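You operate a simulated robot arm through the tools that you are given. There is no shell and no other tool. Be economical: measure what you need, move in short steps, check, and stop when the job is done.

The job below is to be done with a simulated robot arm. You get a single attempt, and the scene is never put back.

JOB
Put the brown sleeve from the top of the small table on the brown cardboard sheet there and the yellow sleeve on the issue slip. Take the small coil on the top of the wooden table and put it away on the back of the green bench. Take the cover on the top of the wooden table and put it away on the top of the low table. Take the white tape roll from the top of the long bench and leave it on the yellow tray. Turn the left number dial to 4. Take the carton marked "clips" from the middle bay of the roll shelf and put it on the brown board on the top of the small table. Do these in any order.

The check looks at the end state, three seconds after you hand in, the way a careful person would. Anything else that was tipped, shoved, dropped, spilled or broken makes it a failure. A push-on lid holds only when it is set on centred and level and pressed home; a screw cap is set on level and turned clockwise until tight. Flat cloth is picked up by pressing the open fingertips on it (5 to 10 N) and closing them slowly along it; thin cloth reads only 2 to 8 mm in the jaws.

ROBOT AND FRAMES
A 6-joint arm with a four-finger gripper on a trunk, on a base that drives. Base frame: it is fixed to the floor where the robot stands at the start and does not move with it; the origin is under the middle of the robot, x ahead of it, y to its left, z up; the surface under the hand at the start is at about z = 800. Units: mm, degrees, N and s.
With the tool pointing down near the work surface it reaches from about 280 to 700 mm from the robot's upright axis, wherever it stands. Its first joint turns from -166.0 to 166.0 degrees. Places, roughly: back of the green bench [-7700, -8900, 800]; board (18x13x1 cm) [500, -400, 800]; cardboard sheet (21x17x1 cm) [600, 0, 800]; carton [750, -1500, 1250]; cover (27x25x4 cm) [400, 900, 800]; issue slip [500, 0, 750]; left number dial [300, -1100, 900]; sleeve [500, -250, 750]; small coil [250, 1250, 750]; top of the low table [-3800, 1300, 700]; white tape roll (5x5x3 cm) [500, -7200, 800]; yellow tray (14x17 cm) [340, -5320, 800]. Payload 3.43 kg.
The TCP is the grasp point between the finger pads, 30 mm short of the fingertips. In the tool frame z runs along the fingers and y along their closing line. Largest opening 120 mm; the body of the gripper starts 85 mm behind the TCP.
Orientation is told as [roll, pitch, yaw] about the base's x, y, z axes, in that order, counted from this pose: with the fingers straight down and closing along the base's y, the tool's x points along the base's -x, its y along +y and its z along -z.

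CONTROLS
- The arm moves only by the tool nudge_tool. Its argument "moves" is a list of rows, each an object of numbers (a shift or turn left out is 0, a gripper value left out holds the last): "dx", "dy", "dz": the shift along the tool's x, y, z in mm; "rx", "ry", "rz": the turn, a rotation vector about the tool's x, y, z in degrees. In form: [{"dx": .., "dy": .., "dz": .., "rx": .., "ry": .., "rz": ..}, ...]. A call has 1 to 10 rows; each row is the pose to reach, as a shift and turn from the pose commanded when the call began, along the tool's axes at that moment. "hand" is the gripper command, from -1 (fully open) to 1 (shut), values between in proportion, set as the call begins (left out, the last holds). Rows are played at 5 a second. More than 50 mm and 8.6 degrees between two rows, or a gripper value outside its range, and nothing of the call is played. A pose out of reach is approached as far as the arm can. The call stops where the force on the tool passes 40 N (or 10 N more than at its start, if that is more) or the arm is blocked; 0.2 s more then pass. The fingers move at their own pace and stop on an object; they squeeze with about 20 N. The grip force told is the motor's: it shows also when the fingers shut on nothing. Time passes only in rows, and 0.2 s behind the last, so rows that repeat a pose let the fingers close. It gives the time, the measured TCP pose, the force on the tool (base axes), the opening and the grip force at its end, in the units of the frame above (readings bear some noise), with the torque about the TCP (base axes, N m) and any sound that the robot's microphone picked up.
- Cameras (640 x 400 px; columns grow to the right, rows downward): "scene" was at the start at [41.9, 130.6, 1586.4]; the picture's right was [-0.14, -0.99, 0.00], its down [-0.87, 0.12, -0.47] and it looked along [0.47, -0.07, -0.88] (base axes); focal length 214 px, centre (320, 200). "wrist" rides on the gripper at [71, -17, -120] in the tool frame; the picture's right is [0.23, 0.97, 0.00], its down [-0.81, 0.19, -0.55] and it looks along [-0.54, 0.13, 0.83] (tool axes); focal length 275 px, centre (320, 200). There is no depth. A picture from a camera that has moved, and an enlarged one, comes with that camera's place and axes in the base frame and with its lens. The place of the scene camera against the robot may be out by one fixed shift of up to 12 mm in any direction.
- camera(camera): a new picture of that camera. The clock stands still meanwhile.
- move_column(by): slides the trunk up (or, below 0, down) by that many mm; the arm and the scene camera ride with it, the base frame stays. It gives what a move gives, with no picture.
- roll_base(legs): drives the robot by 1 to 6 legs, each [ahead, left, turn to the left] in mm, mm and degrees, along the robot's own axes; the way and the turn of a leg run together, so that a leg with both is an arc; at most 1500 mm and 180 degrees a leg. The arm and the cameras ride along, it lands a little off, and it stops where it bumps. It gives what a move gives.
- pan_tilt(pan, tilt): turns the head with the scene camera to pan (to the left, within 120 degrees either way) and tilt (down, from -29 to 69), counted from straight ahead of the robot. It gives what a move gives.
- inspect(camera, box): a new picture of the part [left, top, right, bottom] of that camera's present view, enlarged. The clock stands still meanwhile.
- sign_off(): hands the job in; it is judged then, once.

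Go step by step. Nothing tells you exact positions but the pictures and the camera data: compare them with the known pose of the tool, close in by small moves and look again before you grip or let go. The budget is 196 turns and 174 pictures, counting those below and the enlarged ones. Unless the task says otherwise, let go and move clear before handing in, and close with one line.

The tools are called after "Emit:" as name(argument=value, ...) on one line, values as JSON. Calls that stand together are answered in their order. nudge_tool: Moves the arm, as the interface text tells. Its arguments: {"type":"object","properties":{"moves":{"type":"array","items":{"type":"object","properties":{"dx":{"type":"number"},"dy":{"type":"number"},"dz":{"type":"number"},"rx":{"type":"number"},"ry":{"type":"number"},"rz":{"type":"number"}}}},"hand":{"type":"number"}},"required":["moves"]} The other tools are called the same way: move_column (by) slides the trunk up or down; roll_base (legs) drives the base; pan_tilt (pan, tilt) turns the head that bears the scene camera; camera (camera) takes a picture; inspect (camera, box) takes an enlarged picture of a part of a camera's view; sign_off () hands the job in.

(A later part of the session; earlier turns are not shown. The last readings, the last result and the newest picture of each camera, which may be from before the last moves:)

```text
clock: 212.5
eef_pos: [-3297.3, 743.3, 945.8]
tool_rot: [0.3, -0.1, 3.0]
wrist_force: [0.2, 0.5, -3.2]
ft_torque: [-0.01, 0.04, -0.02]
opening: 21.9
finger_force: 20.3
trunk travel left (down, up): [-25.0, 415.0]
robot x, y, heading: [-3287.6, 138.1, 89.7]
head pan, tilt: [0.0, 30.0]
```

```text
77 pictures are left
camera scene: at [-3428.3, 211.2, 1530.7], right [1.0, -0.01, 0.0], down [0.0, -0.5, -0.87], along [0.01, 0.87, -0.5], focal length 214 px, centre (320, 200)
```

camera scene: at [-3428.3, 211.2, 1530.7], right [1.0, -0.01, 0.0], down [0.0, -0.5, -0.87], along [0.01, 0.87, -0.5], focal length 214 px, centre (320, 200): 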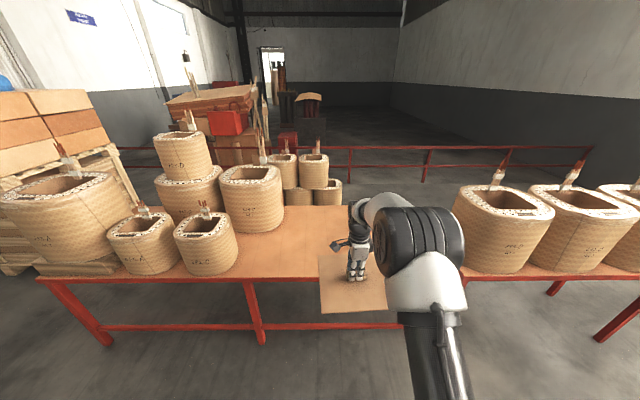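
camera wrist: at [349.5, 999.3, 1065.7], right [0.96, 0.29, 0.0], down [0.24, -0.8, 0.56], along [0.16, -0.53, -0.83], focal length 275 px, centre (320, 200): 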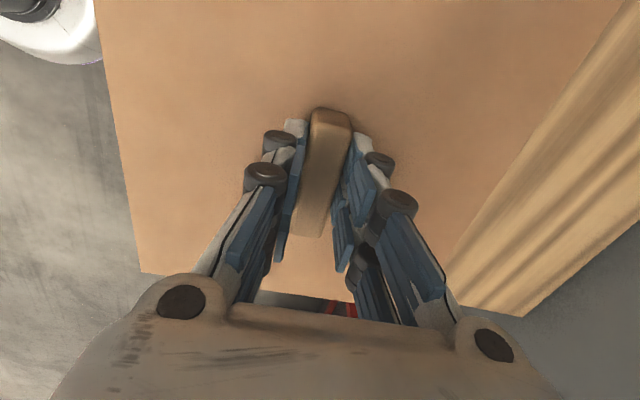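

Free top area is straight ahead around x≈-3290. Driving in and checking with the wrist camera.

Emit:
roll_base(legs=[[425, -10, 0]])

Emit:
camera(camera="wrist")

Emit:
camera(camera="scene")

```text
clock: 215.1
eef_pos: [-3284.2, 1175.5, 943.5]
tool_rot: [0.2, -0.1, 3.2]
wrist_force: [-0.3, -0.2, -2.4]
ft_torque: [-0.03, 0.0, -0.01]
opening: 21.9
finger_force: 19.5
trunk travel left (down, up): [-25.0, 415.0]
robot x, y, heading: [-3274.3, 573.3, 89.4]
head pan, tilt: [0.0, 30.0]
```

```text
76 pictures are left
camera wrist: at [-3355.8, 1153.7, 1065.3], right [-0.28, 0.96, 0.0], down [0.8, 0.23, 0.56], along [0.53, 0.16, -0.83], focal length 275 px, centre (320, 200)
```

wrist: 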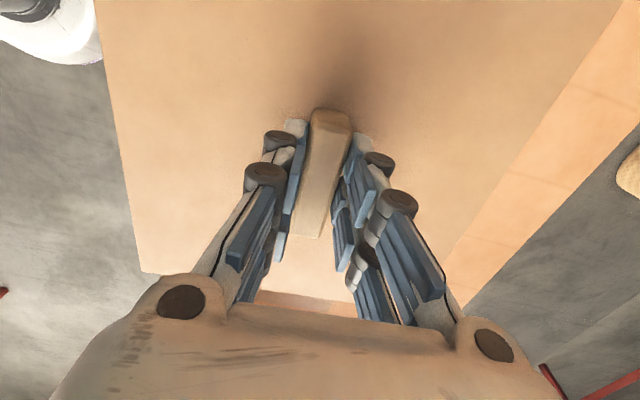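

```text
75 pictures are left
camera scene: at [-3415.1, 641.6, 1530.6], right [1.0, -0.01, 0.0], down [0.0, -0.5, -0.87], along [0.01, 0.87, -0.5], focal length 214 px, centre (320, 200)
```

scene: 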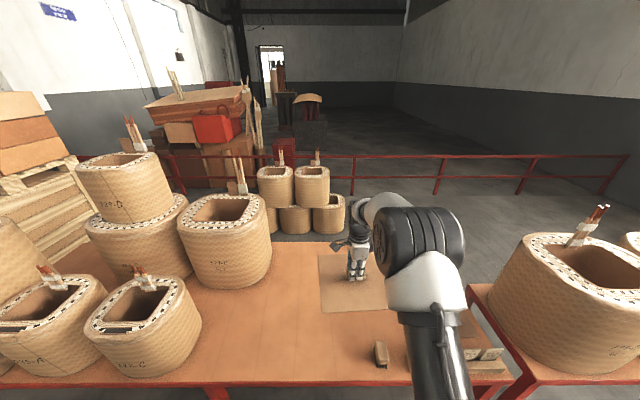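

There's a small wedge block near the front right; I'll shift 55 farther back and 25 left, then lower.

Emit:
roll_base(legs=[[55, 25, 0]])

Emit:
nudge_tool(moves=[{"dz": 40}, {"dz": 80}, {"dz": 110}, {"dz": 130}, {"dz": 145}, {"dz": 145}])

Emit:
camera(camera="wrist")

Emit:
camera(camera="scene")

```text
clock: 216.1
eef_pos: [-3310.8, 1228.1, 944.6]
tool_rot: [0.2, 0.0, 3.2]
wrist_force: [-0.7, 0.8, -2.9]
ft_torque: [0.02, 0.03, 0.05]
opening: 22.2
finger_force: 19.6
trunk travel left (down, up): [-25.0, 415.0]
robot x, y, heading: [-3298.2, 624.5, 89.7]
head pan, tilt: [0.0, 30.0]
```

```text
clock: 217.5
eef_pos: [-3309.1, 1226.4, 800.2]
tool_rot: [0.3, -0.1, 3.2]
wrist_force: [0.7, 0.1, -3.0]
ft_torque: [-0.02, 0.02, -0.01]
opening: 22.0
finger_force: 20.0
trunk travel left (down, up): [-25.0, 415.0]
robot x, y, heading: [-3299.4, 623.4, 89.5]
head pan, tilt: [0.0, 30.0]
```

```text
74 pictures are left
camera wrist: at [-3379.1, 1205.7, 920.7], right [-0.28, 0.96, 0.0], down [0.8, 0.23, 0.56], along [0.53, 0.16, -0.83], focal length 275 px, centre (320, 200)
```

wrist: 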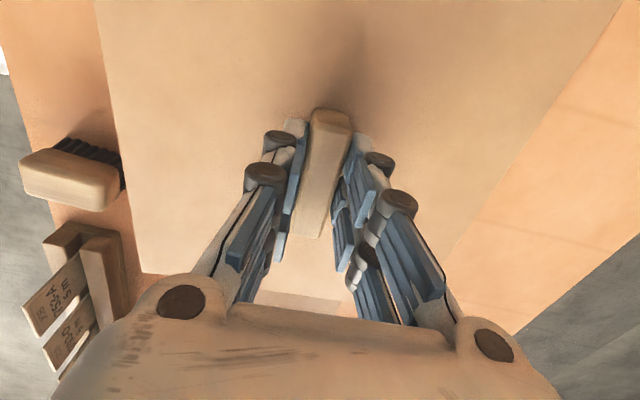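

```text
73 pictures are left
camera scene: at [-3439.5, 695.6, 1530.7], right [1.0, -0.01, 0.0], down [0.0, -0.5, -0.87], along [0.01, 0.87, -0.5], focal length 214 px, centre (320, 200)
```

scene: 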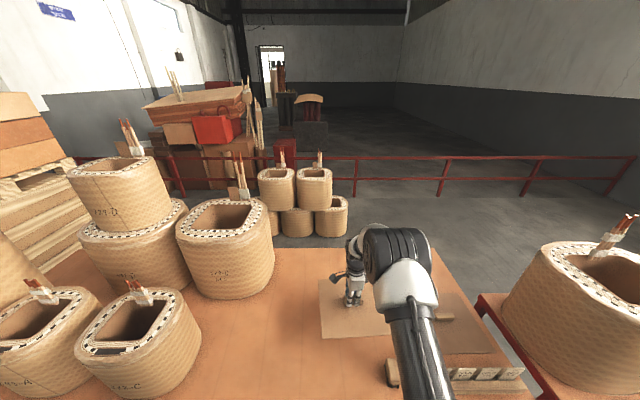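

A brush lies near the front edge of the cover's footprint; shifting 20 mm further back, then lowering to contact.

Emit:
nudge_tool(moves=[{"dy": 20}, {"dy": 20, "dz": 20}, {"dy": 20, "dz": 35}, {"dy": 20, "dz": 42}, {"dy": 20, "dz": 46}, {"dy": 20, "dz": 49}, {"dy": 20, "dz": 52}, {"dy": 20, "dz": 54}, {"dy": 20, "dz": 56}])

```text
clock: 219.5
eef_pos: [-3311.8, 1249.8, 744.7]
tool_rot: [0.2, -0.1, 3.3]
wrist_force: [0.1, 0.6, -3.6]
ft_torque: [0.0, 0.01, 0.02]
opening: 22.0
finger_force: 20.4
trunk travel left (down, up): [-25.0, 415.0]
robot x, y, heading: [-3300.9, 622.1, 89.8]
head pan, tilt: [0.0, 30.0]
```

Emit:
nudge_tool(moves=[{"dz": 4}, {"dz": 8}, {"dz": 11}, {"dz": 14}, {"dz": 17}, {"dz": 20}])

Emit:
camera(camera="wrist")

```text
clock: 220.9
eef_pos: [-3309.3, 1249.3, 723.5]
tool_rot: [0.1, 0.0, 3.2]
wrist_force: [0.6, 0.0, -3.4]
ft_torque: [0.02, 0.01, -0.02]
opening: 21.9
finger_force: 19.9
trunk travel left (down, up): [-25.0, 415.0]
robot x, y, heading: [-3300.3, 625.0, 89.5]
head pan, tilt: [0.0, 30.0]
```

```text
72 pictures are left
camera wrist: at [-3379.9, 1228.2, 843.7], right [-0.28, 0.96, 0.0], down [0.8, 0.23, 0.56], along [0.53, 0.16, -0.83], focal length 275 px, centre (320, 200)
```

wrist: 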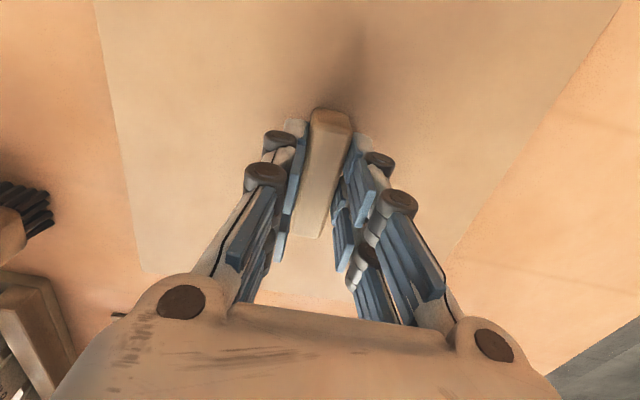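

Emit:
nudge_tool(moves=[{"dz": 4}, {"dz": 8}, {"dz": 12}, {"dz": 15}, {"dz": 18}, {"dz": 21}, {"dz": 24}, {"dz": 27}])

```text
clock: 222.7
eef_pos: [-3310.4, 1250.4, 700.2]
tool_rot: [0.6, -0.1, 3.2]
wrist_force: [-0.9, 2.9, 22.7]
ft_torque: [0.06, 0.01, -0.06]
opening: 21.9
finger_force: 19.4
trunk travel left (down, up): [-25.0, 415.0]
robot x, y, heading: [-3298.0, 622.5, 89.6]
head pan, tilt: [0.0, 30.0]
```

Contact (surface ≈650). Releasing and rising.

Emit:
nudge_tool(moves=[{"dz": -3}, {"dz": -3}, {"dz": -3}], hand=0.2)

Emit:
nudge_tool(moves=[{"dz": -40}, {"dz": -85}, {"dz": -130}, {"dz": -175}, {"dz": -220}, {"dz": -260}, {"dz": -300}, {"dz": -300}])

Emit:
camera(camera="wrist")

```text
clock: 223.5
eef_pos: [-3310.4, 1249.4, 699.2]
tool_rot: [0.2, -0.1, 3.2]
wrist_force: [-0.9, -0.4, -0.2]
ft_torque: [0.02, -0.02, 0.02]
opening: 48.1
finger_force: 0.1
trunk travel left (down, up): [-25.0, 415.0]
robot x, y, heading: [-3296.8, 624.8, 89.7]
head pan, tilt: [0.0, 30.0]
```

```text
clock: 225.3
eef_pos: [-3309.6, 1246.4, 999.6]
tool_rot: [0.1, -0.1, 3.1]
wrist_force: [0.2, 0.2, -0.8]
ft_torque: [0.0, -0.02, 0.0]
opening: 48.2
finger_force: 0.1
trunk travel left (down, up): [-25.0, 415.0]
robot x, y, heading: [-3301.1, 628.4, 89.7]
head pan, tilt: [0.0, 30.0]
```

```text
71 pictures are left
camera wrist: at [-3380.0, 1225.8, 1120.0], right [-0.28, 0.96, 0.0], down [0.8, 0.23, 0.56], along [0.53, 0.16, -0.83], focal length 275 px, centre (320, 200)
```

wrist: 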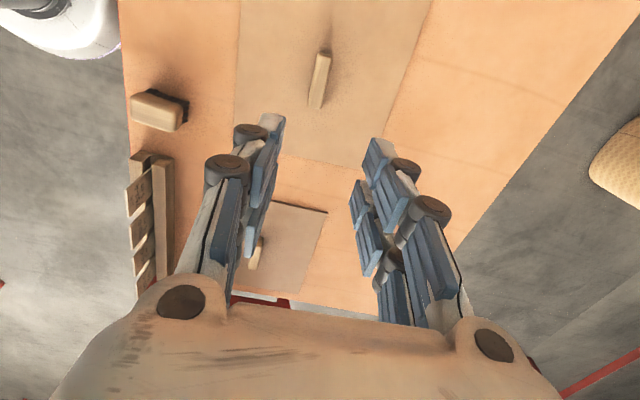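

Cover is down flat. Returning for the small coil.

Emit:
roll_base(legs=[[-480, 0, 0], [0, 0, -90], [700, 0, 0], [0, 300, 0], [1480, 0, 0], [500, 0, 0]])

Emit:
roll_base(legs=[[0, 650, 0]])

Emit:
pan_tilt(pan=15, tilt=45)

Emit:
camera(camera="scene")

```text
clock: 246.6
eef_pos: [20.8, 409.1, 999.2]
tool_rot: [0.2, -0.1, -84.9]
wrist_force: [0.0, -1.2, -0.6]
ft_torque: [0.02, 0.01, 0.01]
opening: 48.1
finger_force: 0.1
trunk travel left (down, up): [-25.0, 415.0]
robot x, y, heading: [-595.7, 378.0, 1.8]
head pan, tilt: [0.0, 30.0]
```

```text
clock: 250.2
eef_pos: [0.7, 1066.4, 999.4]
tool_rot: [0.2, -0.1, -84.6]
wrist_force: [0.7, -0.3, 0.4]
ft_torque: [-0.02, 0.0, 0.01]
opening: 48.0
finger_force: 0.1
trunk travel left (down, up): [-25.0, 415.0]
robot x, y, heading: [-624.2, 1030.2, 1.9]
head pan, tilt: [0.0, 30.0]
```

```text
clock: 250.9
eef_pos: [0.7, 1065.6, 1000.1]
tool_rot: [0.2, 0.0, -84.6]
wrist_force: [0.3, -0.1, 0.3]
ft_torque: [0.02, 0.01, 0.0]
opening: 47.9
finger_force: 0.1
trunk travel left (down, up): [-25.0, 415.0]
robot x, y, heading: [-620.6, 1033.1, 1.8]
head pan, tilt: [15.0, 45.0]
```

```text
70 pictures are left
camera scene: at [-569.3, 1192.4, 1508.1], right [0.29, -0.96, 0.0], down [-0.68, -0.2, -0.71], along [0.68, 0.21, -0.71], focal length 214 px, centre (320, 200)
```

scene: 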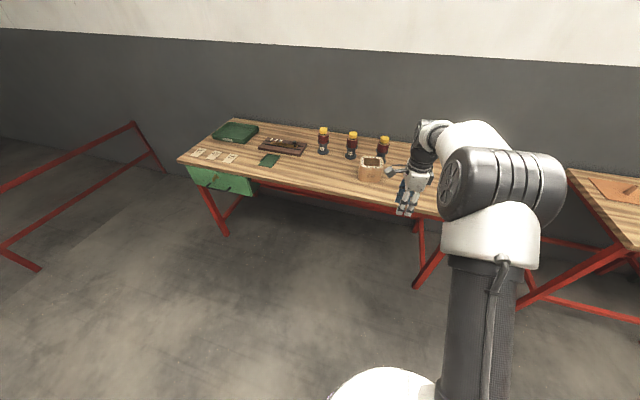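

Emit:
roll_base(legs=[[275, 100, -1.8]])

Emit:
nudge_tool(moves=[{"dz": -10}, {"dz": -10}], hand=-1)

Emit:
camera(camera="wrist")

Emit:
inspect(camera="scene", box=[280, 120, 480, 245])

```text
clock: 253.0
eef_pos: [272.7, 1149.6, 999.4]
tool_rot: [0.2, -0.1, -86.5]
wrist_force: [-0.1, -0.1, -0.5]
ft_torque: [0.0, 0.0, -0.03]
opening: 47.9
finger_force: 0.0
trunk travel left (down, up): [-25.0, 415.0]
robot x, y, heading: [-346.7, 1133.9, -0.4]
head pan, tilt: [15.0, 45.0]
```

```text
clock: 253.6
eef_pos: [272.9, 1150.1, 1009.5]
tool_rot: [0.2, -0.1, -86.5]
wrist_force: [0.1, 0.7, -0.5]
ft_torque: [0.01, 0.01, -0.02]
opening: 91.2
finger_force: 0.0
trunk travel left (down, up): [-25.0, 415.0]
robot x, y, heading: [-351.0, 1134.9, -0.3]
head pan, tilt: [15.0, 45.0]
```

```text
69 pictures are left
camera wrist: at [251.8, 1220.1, 1129.8], right [0.96, 0.29, 0.0], down [0.24, -0.8, 0.56], along [0.16, -0.53, -0.83], focal length 275 px, centre (320, 200)
```

wrist: 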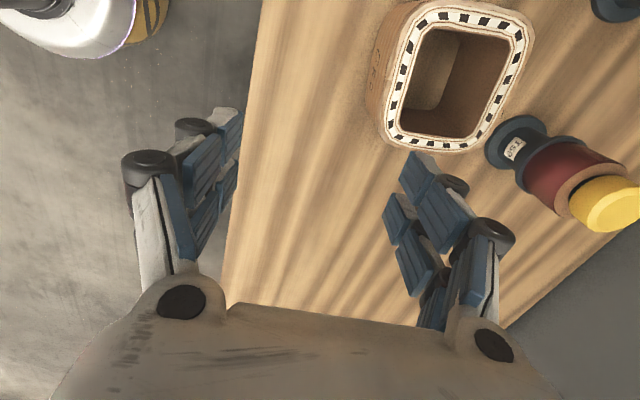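

```text
3.20 times, centred on (380, 182) of scene
camera zoom: at [-292.7, 1295.5, 1508.1], right [0.26, -0.97, 0.0], down [-0.68, -0.18, -0.71], along [0.68, 0.18, -0.71], focal length 686 px, centre (128, 256)
```

zoom: 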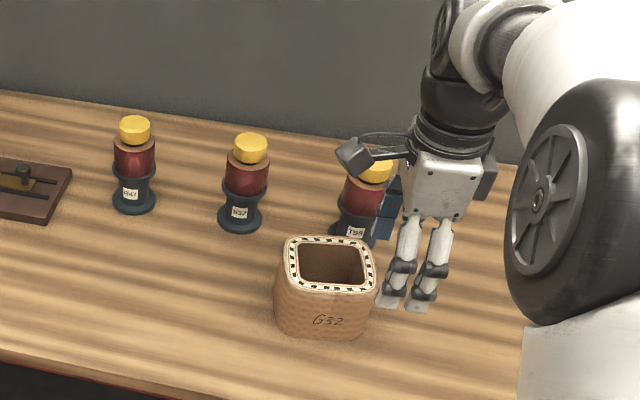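

The coil is a hollow rounded block ≈90×105×90 mm, centred near (372,1205), yawed ≈15°. Moving above it with the jaws open and rotated.

Emit:
nudge_tool(moves=[{"dx": 16, "dy": 34, "rz": -5}, {"dx": 32, "dy": 68, "rz": -10}, {"dx": 49, "dy": 102, "rz": -15}, {"dx": 49, "dy": 102, "rz": -15, "dz": 20}, {"dx": 49, "dy": 102, "rz": -15, "dz": 20}], hand=-1)

Emit:
camera(camera="wrist")

```text
clock: 254.8
eef_pos: [351.0, 1203.3, 986.9]
tool_rot: [0.2, -0.2, -71.5]
wrist_force: [0.1, 0.5, -0.4]
ft_torque: [0.0, -0.02, 0.03]
opening: 120.2
finger_force: 0.1
out of reach, approached as far as the arm can: row 3, 4, 5
trunk travel left (down, up): [-25.0, 415.0]
robot x, y, heading: [-347.4, 1137.5, -0.2]
head pan, tilt: [15.0, 45.0]
```

```text
67 pictures are left
camera wrist: at [311.6, 1265.5, 1107.2], right [0.85, 0.53, 0.0], down [0.44, -0.71, 0.56], along [0.29, -0.47, -0.83], focal length 275 px, centre (320, 200)
```

wrist: 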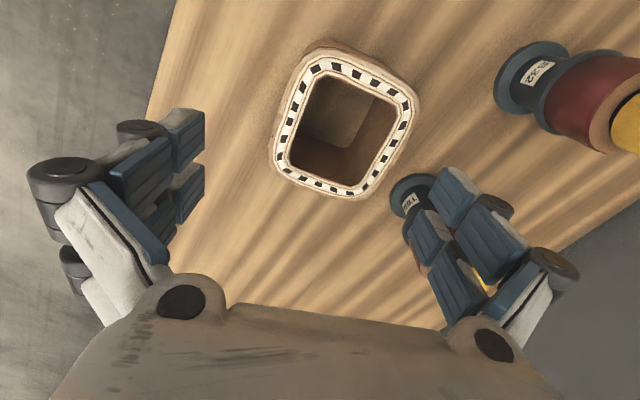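

Coil centre ≈(369,1205), yaw ≈13°. I'll shift the base closer for reach, compensating with the arm.

Emit:
nudge_tool(moves=[{"dx": 10, "dy": -28, "rz": 5.5}, {"dx": 19, "dy": -57, "rz": 5.5}, {"dx": 19, "dy": -57, "rz": 5.5}])

Emit:
roll_base(legs=[[76, 0, 0]])

Emit:
camera(camera="wrist")

```text
clock: 255.6
eef_pos: [290.4, 1202.6, 986.7]
tool_rot: [0.2, 0.0, -77.1]
wrist_force: [-0.1, -0.7, -0.8]
ft_torque: [0.01, -0.01, -0.03]
opening: 120.0
finger_force: 0.1
trunk travel left (down, up): [-25.0, 415.0]
robot x, y, heading: [-349.4, 1137.0, -0.1]
head pan, tilt: [15.0, 45.0]
```

```text
clock: 256.6
eef_pos: [365.5, 1202.8, 987.2]
tool_rot: [0.1, -0.1, -77.0]
wrist_force: [1.0, 0.2, -0.1]
ft_torque: [0.01, 0.03, 0.01]
opening: 120.2
finger_force: 0.2
trunk travel left (down, up): [-25.0, 415.0]
robot x, y, heading: [-272.7, 1136.4, 0.1]
head pan, tilt: [15.0, 45.0]
```

```text
66 pictures are left
camera wrist: at [333.7, 1269.3, 1106.6], right [0.9, 0.44, 0.0], down [0.37, -0.75, 0.56], along [0.25, -0.5, -0.83], focal length 275 px, centre (320, 200)
```

wrist: 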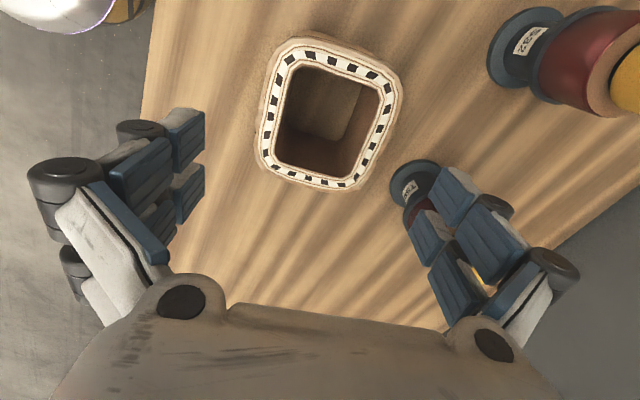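

Centred within 5 mm. Descending and gripping.

Emit:
nudge_tool(moves=[{"dx": 0.5, "dy": 4.7, "dz": 40}, {"dx": 0.5, "dy": 4.7, "dz": 80}, {"dx": 0.5, "dy": 4.7, "dz": 110}, {"dx": 0.5, "dy": 4.7, "dz": 137}, {"dx": 0.5, "dy": 4.7, "dz": 137}])

Emit:
nudge_tool(moves=[{"dz": 0}, {"dz": 0}, {"dz": 0}, {"dz": 0}], hand=1)

Emit:
nudge_tool(moves=[{"dz": -5}, {"dz": -15}, {"dz": -40}, {"dz": -80}, {"dz": -120}, {"dz": -160}, {"dz": -200}, {"dz": -200}])

Emit:
camera(camera="wrist")

```text
clock: 257.8
eef_pos: [369.2, 1204.3, 852.3]
tool_rot: [0.3, -0.1, -77.0]
wrist_force: [-0.5, 0.8, -0.5]
ft_torque: [0.02, -0.01, -0.03]
opening: 120.1
finger_force: 0.0
trunk travel left (down, up): [-25.0, 415.0]
robot x, y, heading: [-277.8, 1134.1, -0.2]
head pan, tilt: [15.0, 45.0]
```

```text
clock: 258.8
eef_pos: [370.6, 1204.5, 852.2]
tool_rot: [0.3, -0.2, -77.0]
wrist_force: [4.4, 0.8, 4.3]
ft_torque: [0.28, -0.41, -0.12]
opening: 111.4
finger_force: 20.1
trunk travel left (down, up): [-25.0, 415.0]
robot x, y, heading: [-271.9, 1129.8, 0.1]
head pan, tilt: [15.0, 45.0]
```

```text
clock: 260.6
eef_pos: [366.9, 1206.2, 1049.2]
tool_rot: [0.1, -0.1, -77.0]
wrist_force: [0.4, -0.5, -6.0]
ft_torque: [0.02, 0.03, 0.0]
opening: 111.1
finger_force: 20.2
trunk travel left (down, up): [-25.0, 415.0]
robot x, y, heading: [-270.8, 1133.0, -0.3]
head pan, tilt: [15.0, 45.0]
```

```text
65 pictures are left
camera wrist: at [333.2, 1271.4, 1170.0], right [0.9, 0.44, 0.0], down [0.37, -0.75, 0.56], along [0.25, -0.5, -0.83], focal length 275 px, centre (320, 200)
```

wrist: 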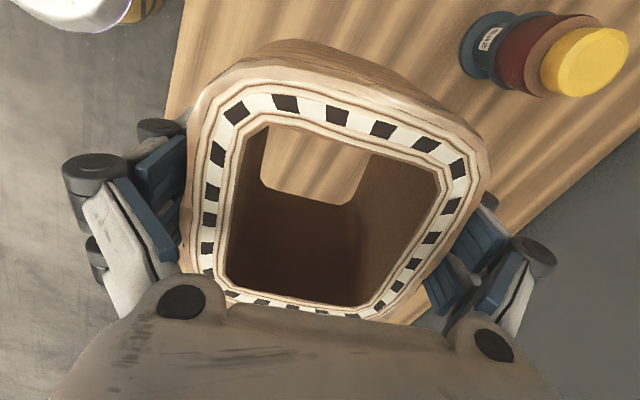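

The coil is held level (111 mm at its base). Now the long trip: back off, face -y and look down the aisle.

Emit:
roll_base(legs=[[-480, 0, 0], [0, 0, -90]])

Emit:
pan_tilt(pan=0, tilt=15)

Emit:
camera(camera="scene")

```text
clock: 267.2
eef_pos: [-674.6, 496.6, 1050.2]
tool_rot: [0.0, -0.1, -167.7]
wrist_force: [0.5, -0.9, -4.7]
ft_torque: [0.0, 0.02, 0.02]
opening: 111.3
finger_force: 20.1
trunk travel left (down, up): [-25.0, 415.0]
robot x, y, heading: [-737.1, 1139.8, -90.7]
head pan, tilt: [15.0, 45.0]
```

```text
clock: 268.2
eef_pos: [-674.5, 496.8, 1049.1]
tool_rot: [0.0, -0.1, -167.6]
wrist_force: [0.1, -0.9, -5.1]
ft_torque: [0.0, -0.02, -0.02]
opening: 111.4
finger_force: 20.1
trunk travel left (down, up): [-25.0, 415.0]
robot x, y, heading: [-735.9, 1137.5, -90.6]
head pan, tilt: [0.0, 15.0]
```

```text
64 pictures are left
camera scene: at [-599.3, 1060.8, 1554.8], right [-1.0, 0.01, 0.0], down [0.0, 0.26, -0.97], along [-0.01, -0.97, -0.26], focal length 214 px, centre (320, 200)
```

scene: 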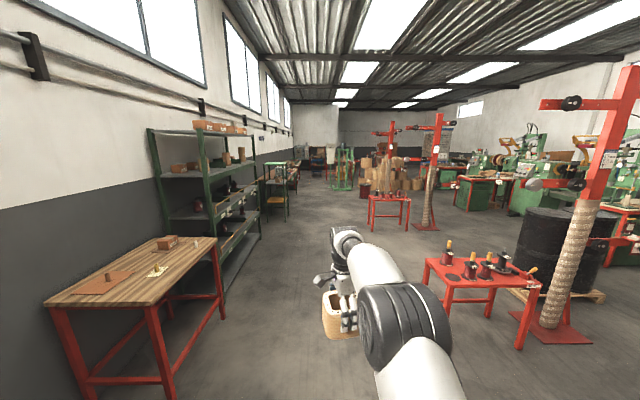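

The aisle is clear along x≈-650. Driving.

Emit:
roll_base(legs=[[1500, 80, 0.6], [1500, 0, 0], [1500, 0, 0], [600, 0, 0]])

Emit:
camera(camera="scene")

Emit:
pan_tilt(pan=-60, tilt=15)

Emit:
camera(camera="scene")

```text
refused: leg 1 is longer than a leg can be; nothing moved
```

```text
63 pictures are left
camera scene: at [-599.3, 1060.8, 1554.8], right [-1.0, 0.01, 0.0], down [0.0, 0.26, -0.97], along [-0.01, -0.97, -0.26], focal length 214 px, centre (320, 200)
```

scene: 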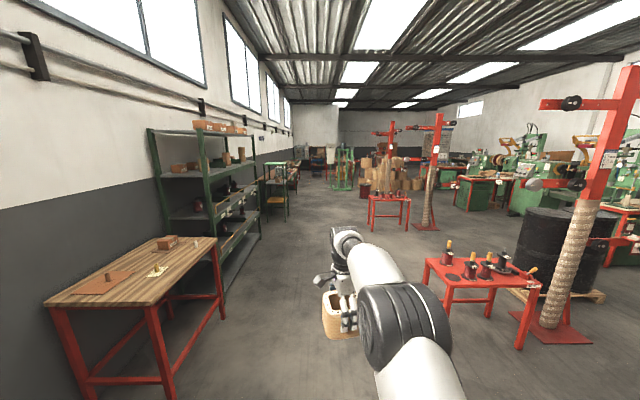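

```text
clock: 269.5
eef_pos: [-673.8, 495.9, 1049.6]
tool_rot: [0.1, -0.2, -167.6]
wrist_force: [-0.5, 0.9, -4.9]
ft_torque: [-0.03, 0.0, -0.01]
opening: 111.3
finger_force: 19.8
trunk travel left (down, up): [-25.0, 415.0]
robot x, y, heading: [-736.8, 1135.4, -90.8]
head pan, tilt: [-60.0, 15.0]
```

```text
62 pictures are left
camera scene: at [-679.6, 1108.4, 1554.9], right [-0.49, 0.87, 0.0], down [0.23, 0.13, -0.97], along [-0.84, -0.47, -0.26], focal length 214 px, centre (320, 200)
```

scene: 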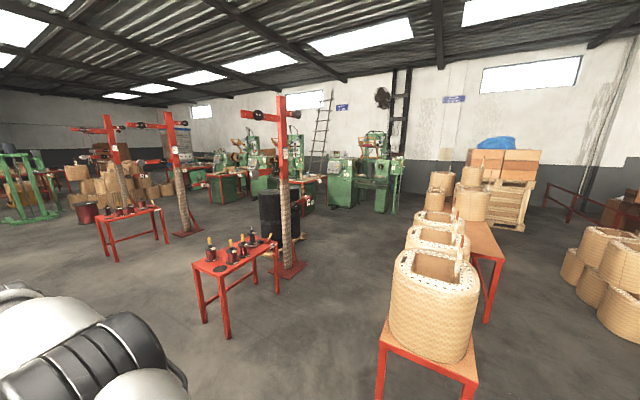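

Emit:
roll_base(legs=[[1480, 80, 0.6], [1490, 0, 0], [1490, 0, 0], [600, 0, 0]])

Emit:
pan_tilt(pan=-20, tilt=15)

Emit:
camera(camera="scene")

```text
clock: 294.2
eef_pos: [-623.6, -4658.4, 1049.7]
tool_rot: [0.1, -0.1, -167.7]
wrist_force: [0.3, -0.3, -5.7]
ft_torque: [-0.01, 0.01, -0.01]
opening: 110.5
finger_force: 20.4
trunk travel left (down, up): [-25.0, 415.0]
robot x, y, heading: [-682.1, -4017.4, -90.9]
head pan, tilt: [-60.0, 15.0]
```

```text
clock: 295.3
eef_pos: [-624.7, -4658.7, 1048.8]
tool_rot: [0.1, -0.1, -167.6]
wrist_force: [-0.8, 0.4, -5.2]
ft_torque: [0.0, 0.0, 0.0]
opening: 110.6
finger_force: 19.9
trunk travel left (down, up): [-25.0, 415.0]
robot x, y, heading: [-683.2, -4017.0, -90.9]
head pan, tilt: [-20.0, 15.0]
```

```text
61 pictures are left
camera scene: at [-580.7, -4088.0, 1554.9], right [-0.93, 0.36, 0.0], down [0.09, 0.24, -0.97], along [-0.34, -0.9, -0.26], focal length 214 px, centre (320, 200)
```

scene: 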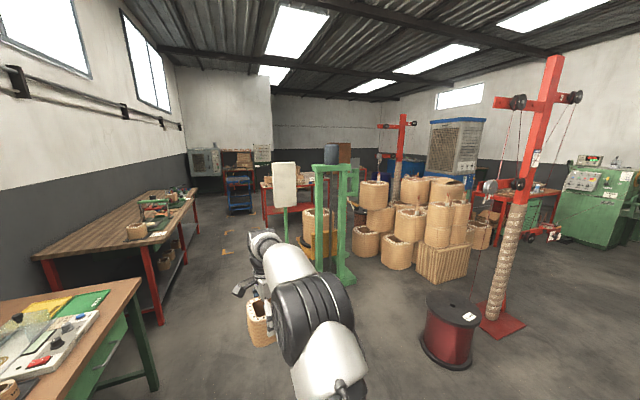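

I see the tray bench and long bench on the left. The green bench is far off to the southwest; looking right to choose a route.

Emit:
pan_tilt(pan=-80, tilt=12)

Emit:
camera(camera="scene")

Emit:
inspect(camera="scene", box=[0, 100, 240, 250])

```text
clock: 296.6
eef_pos: [-623.8, -4659.0, 1049.0]
tool_rot: [0.0, 0.0, -167.7]
wrist_force: [0.5, 0.1, -5.5]
ft_torque: [-0.05, 0.04, -0.01]
opening: 110.5
finger_force: 20.1
trunk travel left (down, up): [-25.0, 415.0]
robot x, y, heading: [-687.6, -4020.0, -90.9]
head pan, tilt: [-80.0, 12.0]
```

```text
60 pictures are left
camera scene: at [-639.5, -4015.7, 1559.8], right [-0.16, 0.99, 0.0], down [0.21, 0.03, -0.98], along [-0.97, -0.16, -0.21], focal length 214 px, centre (320, 200)
```

scene: 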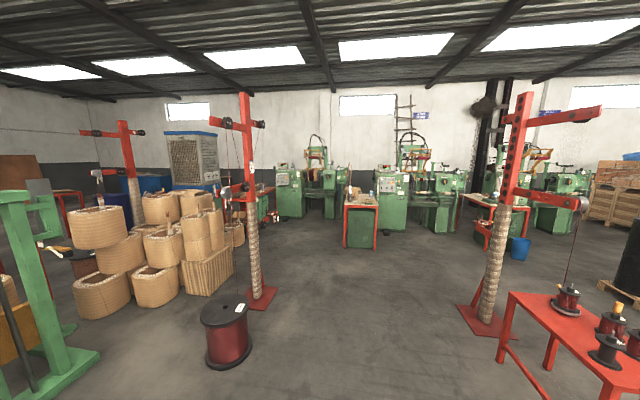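

```text
2.67 times, centred on (120, 175) of scene
camera zoom: at [-639.5, -4015.7, 1559.8], right [-0.16, 0.99, 0.0], down [0.21, 0.03, -0.98], along [-0.97, -0.16, -0.21], focal length 572 px, centre (853, 267)
```

zoom: 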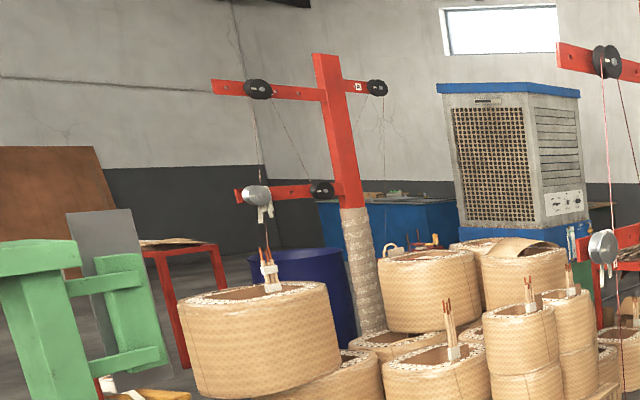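

Route: go west between the posts, then south along the machine aisle.

Emit:
roll_base(legs=[[-480, 0, 0.9], [0, -1490, 0], [0, -1400, 0]])

Emit:
pan_tilt(pan=-15, tilt=12)

Emit:
camera(camera="scene")

```text
clock: 313.0
eef_pos: [-3542.8, -4145.2, 1049.0]
tool_rot: [0.1, -0.2, -168.4]
wrist_force: [0.2, 0.3, -5.1]
ft_torque: [-0.01, -0.03, 0.02]
opening: 110.1
finger_force: 20.2
trunk travel left (down, up): [-25.0, 415.0]
robot x, y, heading: [-3595.9, -3503.8, -91.1]
head pan, tilt: [-80.0, 12.0]
```

```text
clock: 314.4
eef_pos: [-3543.1, -4146.1, 1049.1]
tool_rot: [0.1, -0.1, -168.3]
wrist_force: [0.2, 0.5, -4.9]
ft_torque: [0.01, 0.01, -0.01]
opening: 110.1
finger_force: 19.9
trunk travel left (down, up): [-25.0, 415.0]
robot x, y, heading: [-3598.0, -3504.5, -91.5]
head pan, tilt: [-15.0, 12.0]
```

```text
58 pictures are left
camera scene: at [-3484.5, -3578.6, 1559.7], right [-0.96, 0.28, 0.0], down [0.06, 0.2, -0.98], along [-0.28, -0.94, -0.21], focal length 214 px, centre (320, 200)
```

scene: 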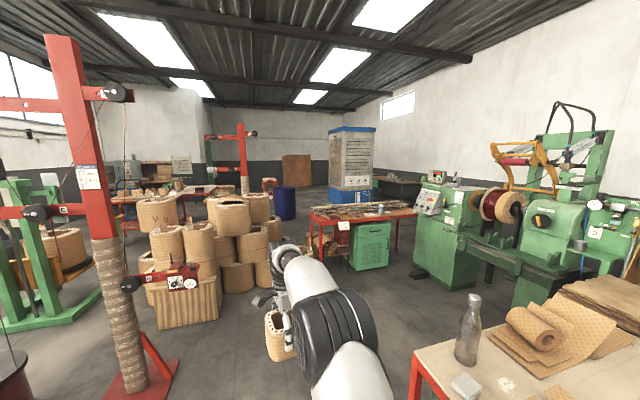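

Emit:
inspect(camera="scene", box=[230, 120, 470, 270])

```text
2.67 times, centred on (350, 195) of scene
camera zoom: at [-3484.5, -3578.6, 1559.7], right [-0.96, 0.28, 0.0], down [0.06, 0.2, -0.98], along [-0.28, -0.94, -0.21], focal length 572 px, centre (240, 213)
```

zoom: 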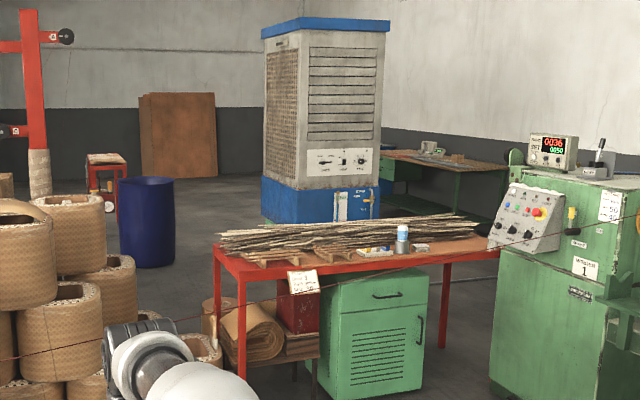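

A wire runs from the post to machine 1 across that aisle, so I won't cross it. The green bench is by the far wall behind the cooler; I'll return to the east corridor and go around from the south.

Emit:
roll_base(legs=[[0, 1490, 1.4], [0, 1420, 0], [1490, 0, 0], [1490, 0, 0]])

Emit:
pan_tilt(pan=-25, tilt=15)

Emit:
camera(camera="scene")

```text
clock: 342.8
eef_pos: [-595.7, -7211.2, 1049.7]
tool_rot: [0.1, -0.1, -167.2]
wrist_force: [-0.3, -0.5, -5.4]
ft_torque: [0.0, -0.01, -0.01]
opening: 109.7
finger_force: 20.1
trunk travel left (down, up): [-25.0, 415.0]
robot x, y, heading: [-668.4, -6572.9, -90.3]
head pan, tilt: [-15.0, 12.0]
```

```text
clock: 343.5
eef_pos: [-595.0, -7210.7, 1048.3]
tool_rot: [0.1, -0.2, -167.1]
wrist_force: [0.7, -0.2, -5.6]
ft_torque: [-0.01, 0.0, -0.02]
opening: 109.9
finger_force: 19.8
trunk travel left (down, up): [-25.0, 415.0]
robot x, y, heading: [-665.6, -6572.0, -90.1]
head pan, tilt: [-25.0, 15.0]
```

```text
56 pictures are left
camera scene: at [-565.4, -6637.2, 1554.9], right [-0.91, 0.42, 0.0], down [0.11, 0.23, -0.97], along [-0.41, -0.87, -0.26], focal length 214 px, centre (320, 200)
```

scene: 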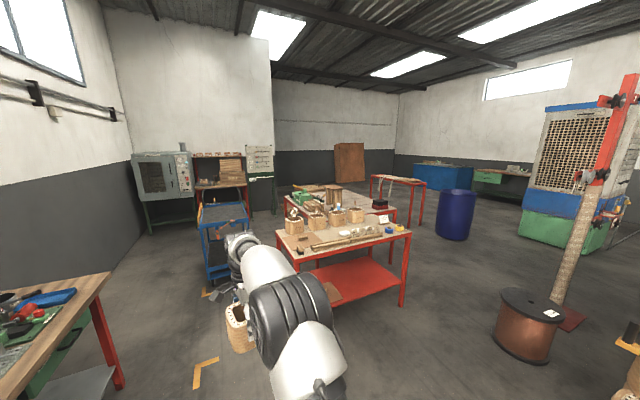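

A gap leads southwest between the red coil table and the copper spool/post. I'll turn along it and drive through.

Emit:
roll_base(legs=[[0, 0, -52], [810, -188, 0], [1100, 0, 0]])

Emit:
pan_tilt(pan=-10, tilt=22)

Emit:
camera(camera="scene")

```text
clock: 347.9
eef_pos: [-1327.9, -7153.2, 1044.1]
tool_rot: [-0.5, -0.6, 142.5]
wrist_force: [-1.3, -2.4, -4.2]
ft_torque: [0.16, -0.08, -0.04]
opening: 109.7
finger_force: 19.9
trunk travel left (down, up): [-25.0, 415.0]
robot x, y, heading: [-879.5, -6680.5, -140.5]
head pan, tilt: [-25.0, 15.0]
stopped in leg 2: the robot was blocked; the commanded pose is now the measured one
```

```text
clock: 348.6
eef_pos: [-1328.3, -7155.3, 1042.9]
tool_rot: [-0.5, -0.7, 142.2]
wrist_force: [-0.4, 1.2, -6.1]
ft_torque: [0.03, 0.03, -0.01]
opening: 109.7
finger_force: 20.1
trunk travel left (down, up): [-25.0, 415.0]
robot x, y, heading: [-878.3, -6681.4, -140.7]
head pan, tilt: [-10.0, 22.0]
```

```text
55 pictures are left
camera scene: at [-856.5, -6843.7, 1541.1], right [-0.49, 0.87, 0.01], down [0.33, 0.2, -0.93], along [-0.81, -0.45, -0.38], focal length 214 px, centre (320, 200)
```

scene: 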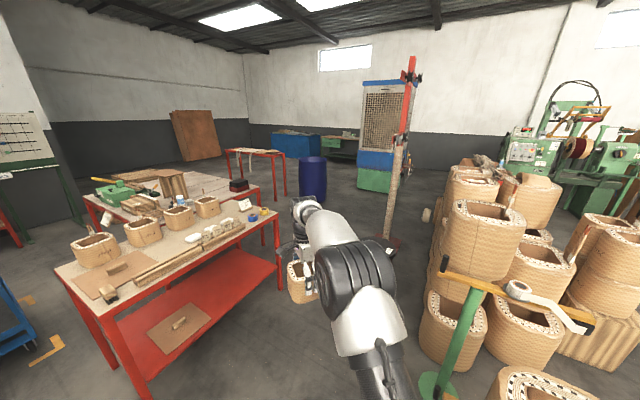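

Something blocked the base. Looking down around it.

Emit:
pan_tilt(pan=-50, tilt=45)

Emit:
camera(camera="scene")

```text
clock: 349.7
eef_pos: [-1328.6, -7153.9, 1042.3]
tool_rot: [-0.5, -0.7, 142.3]
wrist_force: [-0.9, -0.2, -6.4]
ft_torque: [0.02, -0.02, 0.03]
opening: 109.7
finger_force: 20.0
trunk travel left (down, up): [-25.0, 415.0]
robot x, y, heading: [-882.1, -6679.9, -140.7]
head pan, tilt: [-50.0, 45.0]
```

```text
54 pictures are left
camera scene: at [-855.4, -6783.0, 1506.7], right [0.19, 0.98, 0.01], down [0.69, -0.12, -0.71], along [-0.7, 0.14, -0.7], focal length 214 px, centre (320, 200)
```

scene: 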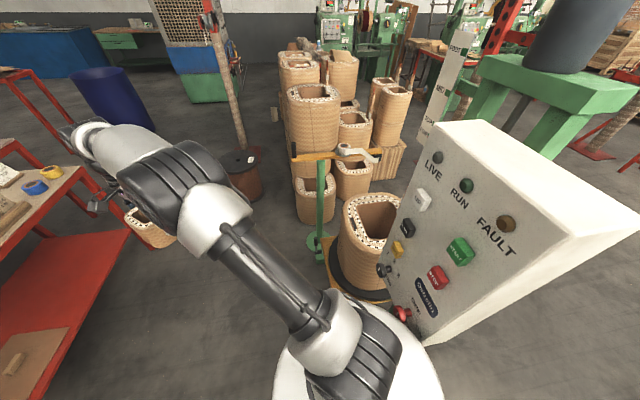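

I nudged against the winder's control box stand on my right. Backing off the way I came and checking it.

Emit:
roll_base(legs=[[-120, 28, 0]])

Emit:
camera(camera="scene")

```text
clock: 351.0
eef_pos: [-1219.7, -7085.2, 1050.2]
tool_rot: [0.2, -0.2, 142.2]
wrist_force: [1.1, 0.3, -4.7]
ft_torque: [0.0, 0.03, -0.01]
opening: 109.7
finger_force: 19.9
trunk travel left (down, up): [-25.0, 415.0]
robot x, y, heading: [-770.6, -6628.6, -140.9]
head pan, tilt: [-50.0, 45.0]
```

```text
53 pictures are left
camera scene: at [-746.9, -6708.0, 1508.1], right [0.19, 0.98, 0.0], down [0.69, -0.13, -0.71], along [-0.69, 0.13, -0.71], focal length 214 px, centre (320, 200)
```

scene: 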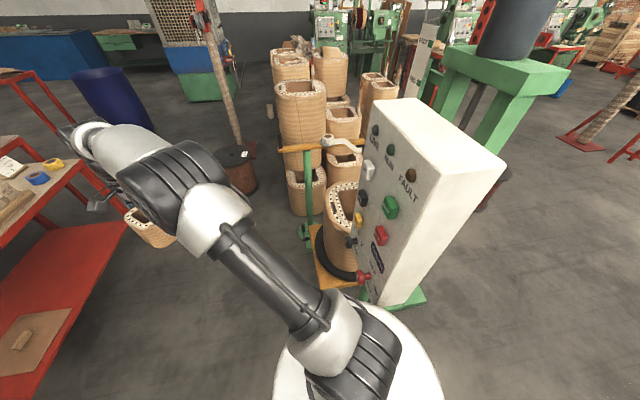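

It stands fine. I'll pass with more room: first south, then southwest through the gap.

Emit:
roll_base(legs=[[162, 310, 0], [0, 0, -11.6], [635, -57, 0], [300, 0, 0]])

Emit:
pan_tilt(pan=-15, tilt=35)

Emit:
camera(camera="scene")

```text
clock: 358.6
eef_pos: [-2064.4, -7691.9, 1048.9]
tool_rot: [-0.1, -0.1, 130.7]
wrist_force: [-0.8, 0.1, -5.5]
ft_torque: [0.02, -0.02, 0.0]
opening: 109.7
finger_force: 20.6
trunk travel left (down, up): [-25.0, 415.0]
robot x, y, heading: [-1526.4, -7331.0, -152.5]
head pan, tilt: [-50.0, 45.0]
```

```text
clock: 359.6
eef_pos: [-2065.3, -7690.0, 1048.7]
tool_rot: [0.1, -0.1, 130.7]
wrist_force: [0.4, -0.3, -4.8]
ft_torque: [0.0, -0.02, -0.02]
opening: 109.6
finger_force: 20.1
trunk travel left (down, up): [-25.0, 415.0]
robot x, y, heading: [-1530.3, -7331.7, -152.6]
head pan, tilt: [-15.0, 35.0]
```

```text
52 pictures are left
camera scene: at [-1536.1, -7467.5, 1522.8], right [-0.22, 0.98, 0.0], down [0.56, 0.12, -0.82], along [-0.8, -0.18, -0.57], focal length 214 px, centre (320, 200)
```

scene: 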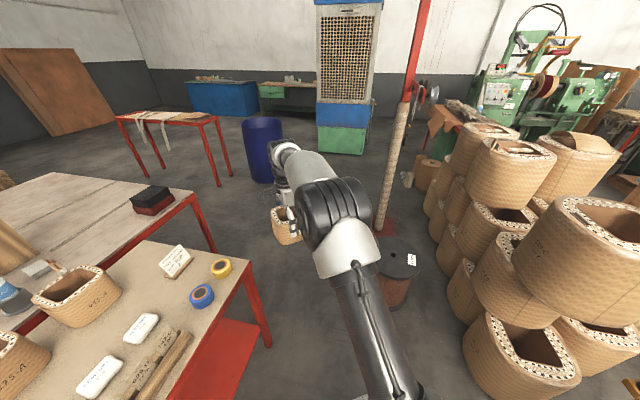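

The gap is clear. Passing through, then stopping near the barrel for another look.

Emit:
roll_base(legs=[[796, -130, 0], [1041, -165, 0], [900, -140, 0]])

Emit:
pan_tilt(pan=-5, tilt=20)

Emit:
camera(camera="scene")

```text
clock: 373.4
eef_pos: [-4657.3, -8680.3, 1048.9]
tool_rot: [0.1, 0.0, 133.5]
wrist_force: [-1.1, -0.3, -5.7]
ft_torque: [0.0, -0.01, -0.03]
opening: 109.9
finger_force: 20.5
trunk travel left (down, up): [-25.0, 415.0]
robot x, y, heading: [-4142.5, -8294.2, -149.6]
head pan, tilt: [-15.0, 35.0]
```

```text
clock: 374.2
eef_pos: [-4657.7, -8680.6, 1048.5]
tool_rot: [-0.1, -0.2, 133.5]
wrist_force: [0.1, 0.1, -6.2]
ft_torque: [0.01, -0.02, -0.01]
opening: 109.8
finger_force: 20.4
trunk travel left (down, up): [-25.0, 415.0]
robot x, y, heading: [-4143.4, -8298.2, -149.5]
head pan, tilt: [-5.0, 20.0]
```

```text
51 pictures are left
camera scene: at [-4140.2, -8447.0, 1546.7], right [-0.43, 0.9, 0.0], down [0.31, 0.15, -0.94], along [-0.85, -0.4, -0.34], focal length 214 px, centre (320, 200)
```

scene: 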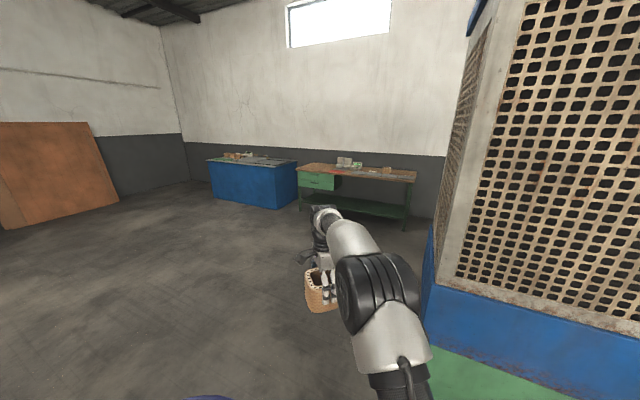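

Emit:
inspect(camera="scene", box=[285, 145, 445, 245])

```text
4.00 times, centred on (365, 195) of scene
camera zoom: at [-4140.2, -8447.0, 1546.7], right [-0.43, 0.9, 0.0], down [0.31, 0.15, -0.94], along [-0.85, -0.4, -0.34], focal length 858 px, centre (140, 220)
```

zoom: 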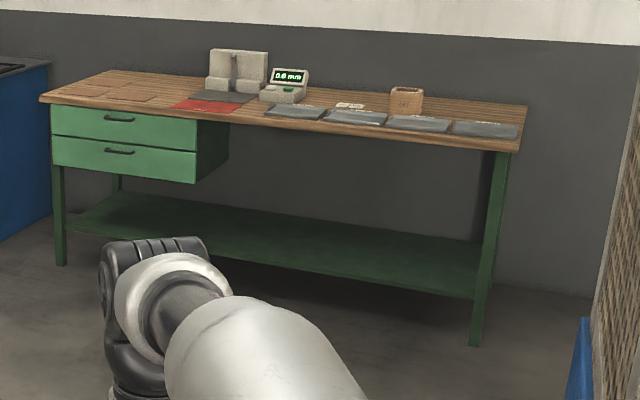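

The green bench is ahead (front x≈-7290, y -8500…-10370, top ≈770); grey mats in front, a small coil already stands at the back near (-7776,-8952). I'll round the cooler and look at the bench's near end.

Emit:
roll_base(legs=[[0, 0, -30.5], [1257, 652, 0], [1050, -330, 0]])

Emit:
pan_tilt(pan=-15, tilt=35)

Emit:
camera(camera="scene")

```text
clock: 388.1
eef_pos: [-7119.0, -8693.9, 1049.5]
tool_rot: [0.1, -0.1, 104.2]
wrist_force: [-0.4, -0.1, -5.5]
ft_torque: [-0.01, -0.02, 0.01]
opening: 109.7
finger_force: 19.7
trunk travel left (down, up): [-25.0, 415.0]
robot x, y, heading: [-6482.7, -8609.1, -178.7]
head pan, tilt: [-5.0, 20.0]
```

```text
clock: 388.9
eef_pos: [-7118.8, -8694.2, 1049.3]
tool_rot: [0.0, -0.2, 104.0]
wrist_force: [-0.2, 0.4, -6.2]
ft_torque: [0.02, 0.01, 0.0]
opening: 109.9
finger_force: 20.2
trunk travel left (down, up): [-25.0, 415.0]
robot x, y, heading: [-6479.7, -8611.7, -178.8]
head pan, tilt: [-15.0, 35.0]
```

```text
49 pictures are left
camera scene: at [-6546.2, -8731.0, 1522.9], right [0.24, 0.97, 0.0], down [0.56, -0.14, -0.82], along [-0.8, 0.2, -0.57], focal length 214 px, centre (320, 200)
```

scene: 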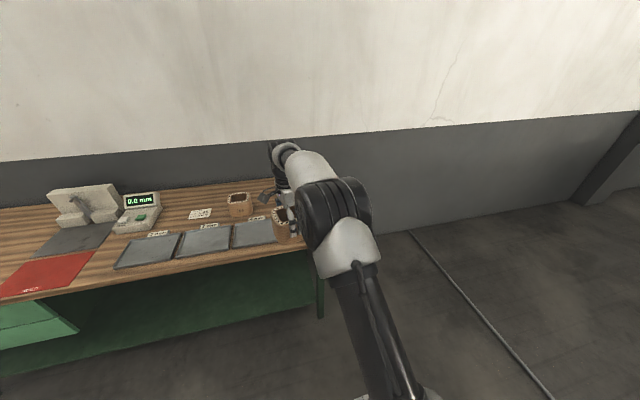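

Free floor beyond the bench's right end (y>-8530). I'll approach from that end to reach the back strip (x≈-7740, y≈-8720).

Emit:
roll_base(legs=[[509, -542, 0], [0, 0, 88.8], [40, -560, 0]])

Emit:
pan_tilt(pan=0, tilt=45)

Emit:
camera(camera="scene")

```text
clock: 399.6
eef_pos: [-7469.9, -8777.5, 1048.1]
tool_rot: [-0.1, -0.2, -164.8]
wrist_force: [0.2, 0.5, -5.1]
ft_torque: [-0.02, 0.0, -0.01]
opening: 110.0
finger_force: 20.5
trunk travel left (down, up): [-25.0, 415.0]
robot x, y, heading: [-7563.7, -8142.1, -87.7]
head pan, tilt: [-15.0, 35.0]
```

```text
clock: 400.4
eef_pos: [-7469.1, -8779.4, 1049.1]
tool_rot: [0.0, -0.2, -164.8]
wrist_force: [-1.2, 0.5, -5.6]
ft_torque: [0.01, 0.02, 0.02]
opening: 109.7
finger_force: 20.2
trunk travel left (down, up): [-25.0, 415.0]
robot x, y, heading: [-7565.3, -8142.3, -87.7]
head pan, tilt: [0.0, 45.0]
```

```text
48 pictures are left
camera scene: at [-7422.8, -8199.3, 1508.1], right [-1.0, -0.04, 0.0], down [-0.03, 0.71, -0.71], along [0.03, -0.71, -0.71], focal length 214 px, centre (320, 200)
```

scene: 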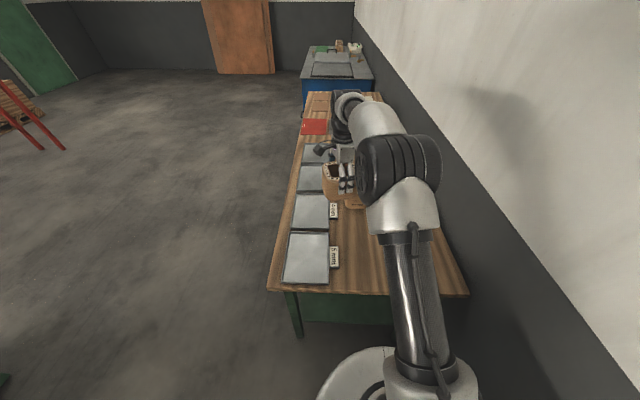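

Moving the coil over the back strip at (-7720,-8700), then lowering most of the way.

Emit:
nudge_tool(moves=[{"dx": -37, "dy": -23}, {"dx": -74, "dy": -46}, {"dx": -111, "dy": -69}, {"dx": -148, "dy": -92}, {"dx": -185, "dy": -115}, {"dx": -222, "dy": -138}, {"dx": -222, "dy": -138}])

Emit:
nudge_tool(moves=[{"dz": 45}, {"dz": 90}, {"dz": 130}, {"dz": 165}, {"dz": 185}, {"dz": 185}])

Emit:
camera(camera="scene")

Emit:
camera(camera="wrist")

```text
clock: 402.0
eef_pos: [-7720.4, -8703.9, 1050.0]
tool_rot: [0.0, -0.1, -164.8]
wrist_force: [-0.3, -0.1, -5.2]
ft_torque: [0.02, -0.02, -0.01]
opening: 109.7
finger_force: 20.0
trunk travel left (down, up): [-25.0, 415.0]
robot x, y, heading: [-7561.7, -8141.7, -87.6]
head pan, tilt: [0.0, 45.0]
```

```text
clock: 403.4
eef_pos: [-7721.5, -8705.1, 862.6]
tool_rot: [-0.1, -0.1, -164.8]
wrist_force: [-0.2, 0.2, -4.5]
ft_torque: [0.03, -0.02, 0.02]
opening: 109.9
finger_force: 20.4
trunk travel left (down, up): [-25.0, 415.0]
robot x, y, heading: [-7563.2, -8142.6, -87.7]
head pan, tilt: [0.0, 45.0]
```

```text
47 pictures are left
camera scene: at [-7423.0, -8199.2, 1508.1], right [-1.0, -0.04, 0.0], down [-0.03, 0.71, -0.71], along [0.03, -0.71, -0.71], focal length 214 px, centre (320, 200)
```

scene: 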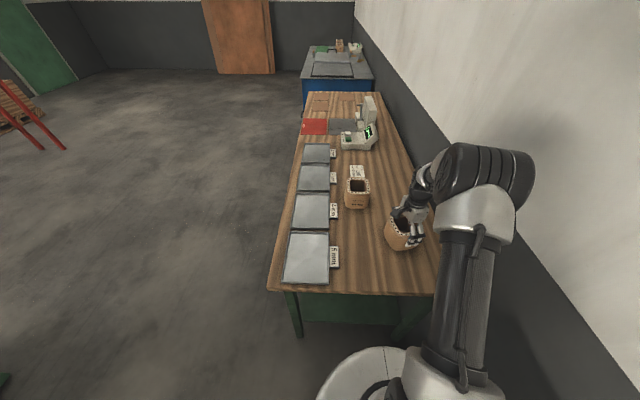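

```text
46 pictures are left
camera wrist: at [-7655.9, -8670.4, 983.2], right [0.48, -0.88, 0.0], down [-0.73, -0.4, 0.55], along [-0.49, -0.26, -0.83], focal length 275 px, centre (320, 200)
```

wrist: 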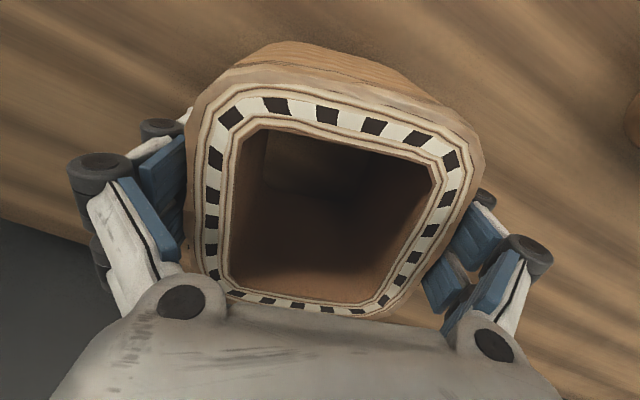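

Emit:
nudge_tool(moves=[{"dz": 6}, {"dz": 12}, {"dz": 16}, {"dz": 20}, {"dz": 23}, {"dz": 26}, {"dz": 29}, {"dz": 32}, {"dz": 35}, {"dz": 38}])

```text
clock: 405.6
eef_pos: [-7720.2, -8704.9, 833.2]
tool_rot: [0.5, -0.4, -164.8]
wrist_force: [2.0, 5.3, 23.3]
ft_torque: [1.23, 0.13, -0.22]
opening: 110.5
finger_force: 20.0
trunk travel left (down, up): [-25.0, 415.0]
robot x, y, heading: [-7560.9, -8141.1, -88.1]
head pan, tilt: [0.0, 45.0]
stopped in row 10: the force on the tool passed its limit at 46 N (the readings are from after the stop); the commanded pose is now the measured one
```

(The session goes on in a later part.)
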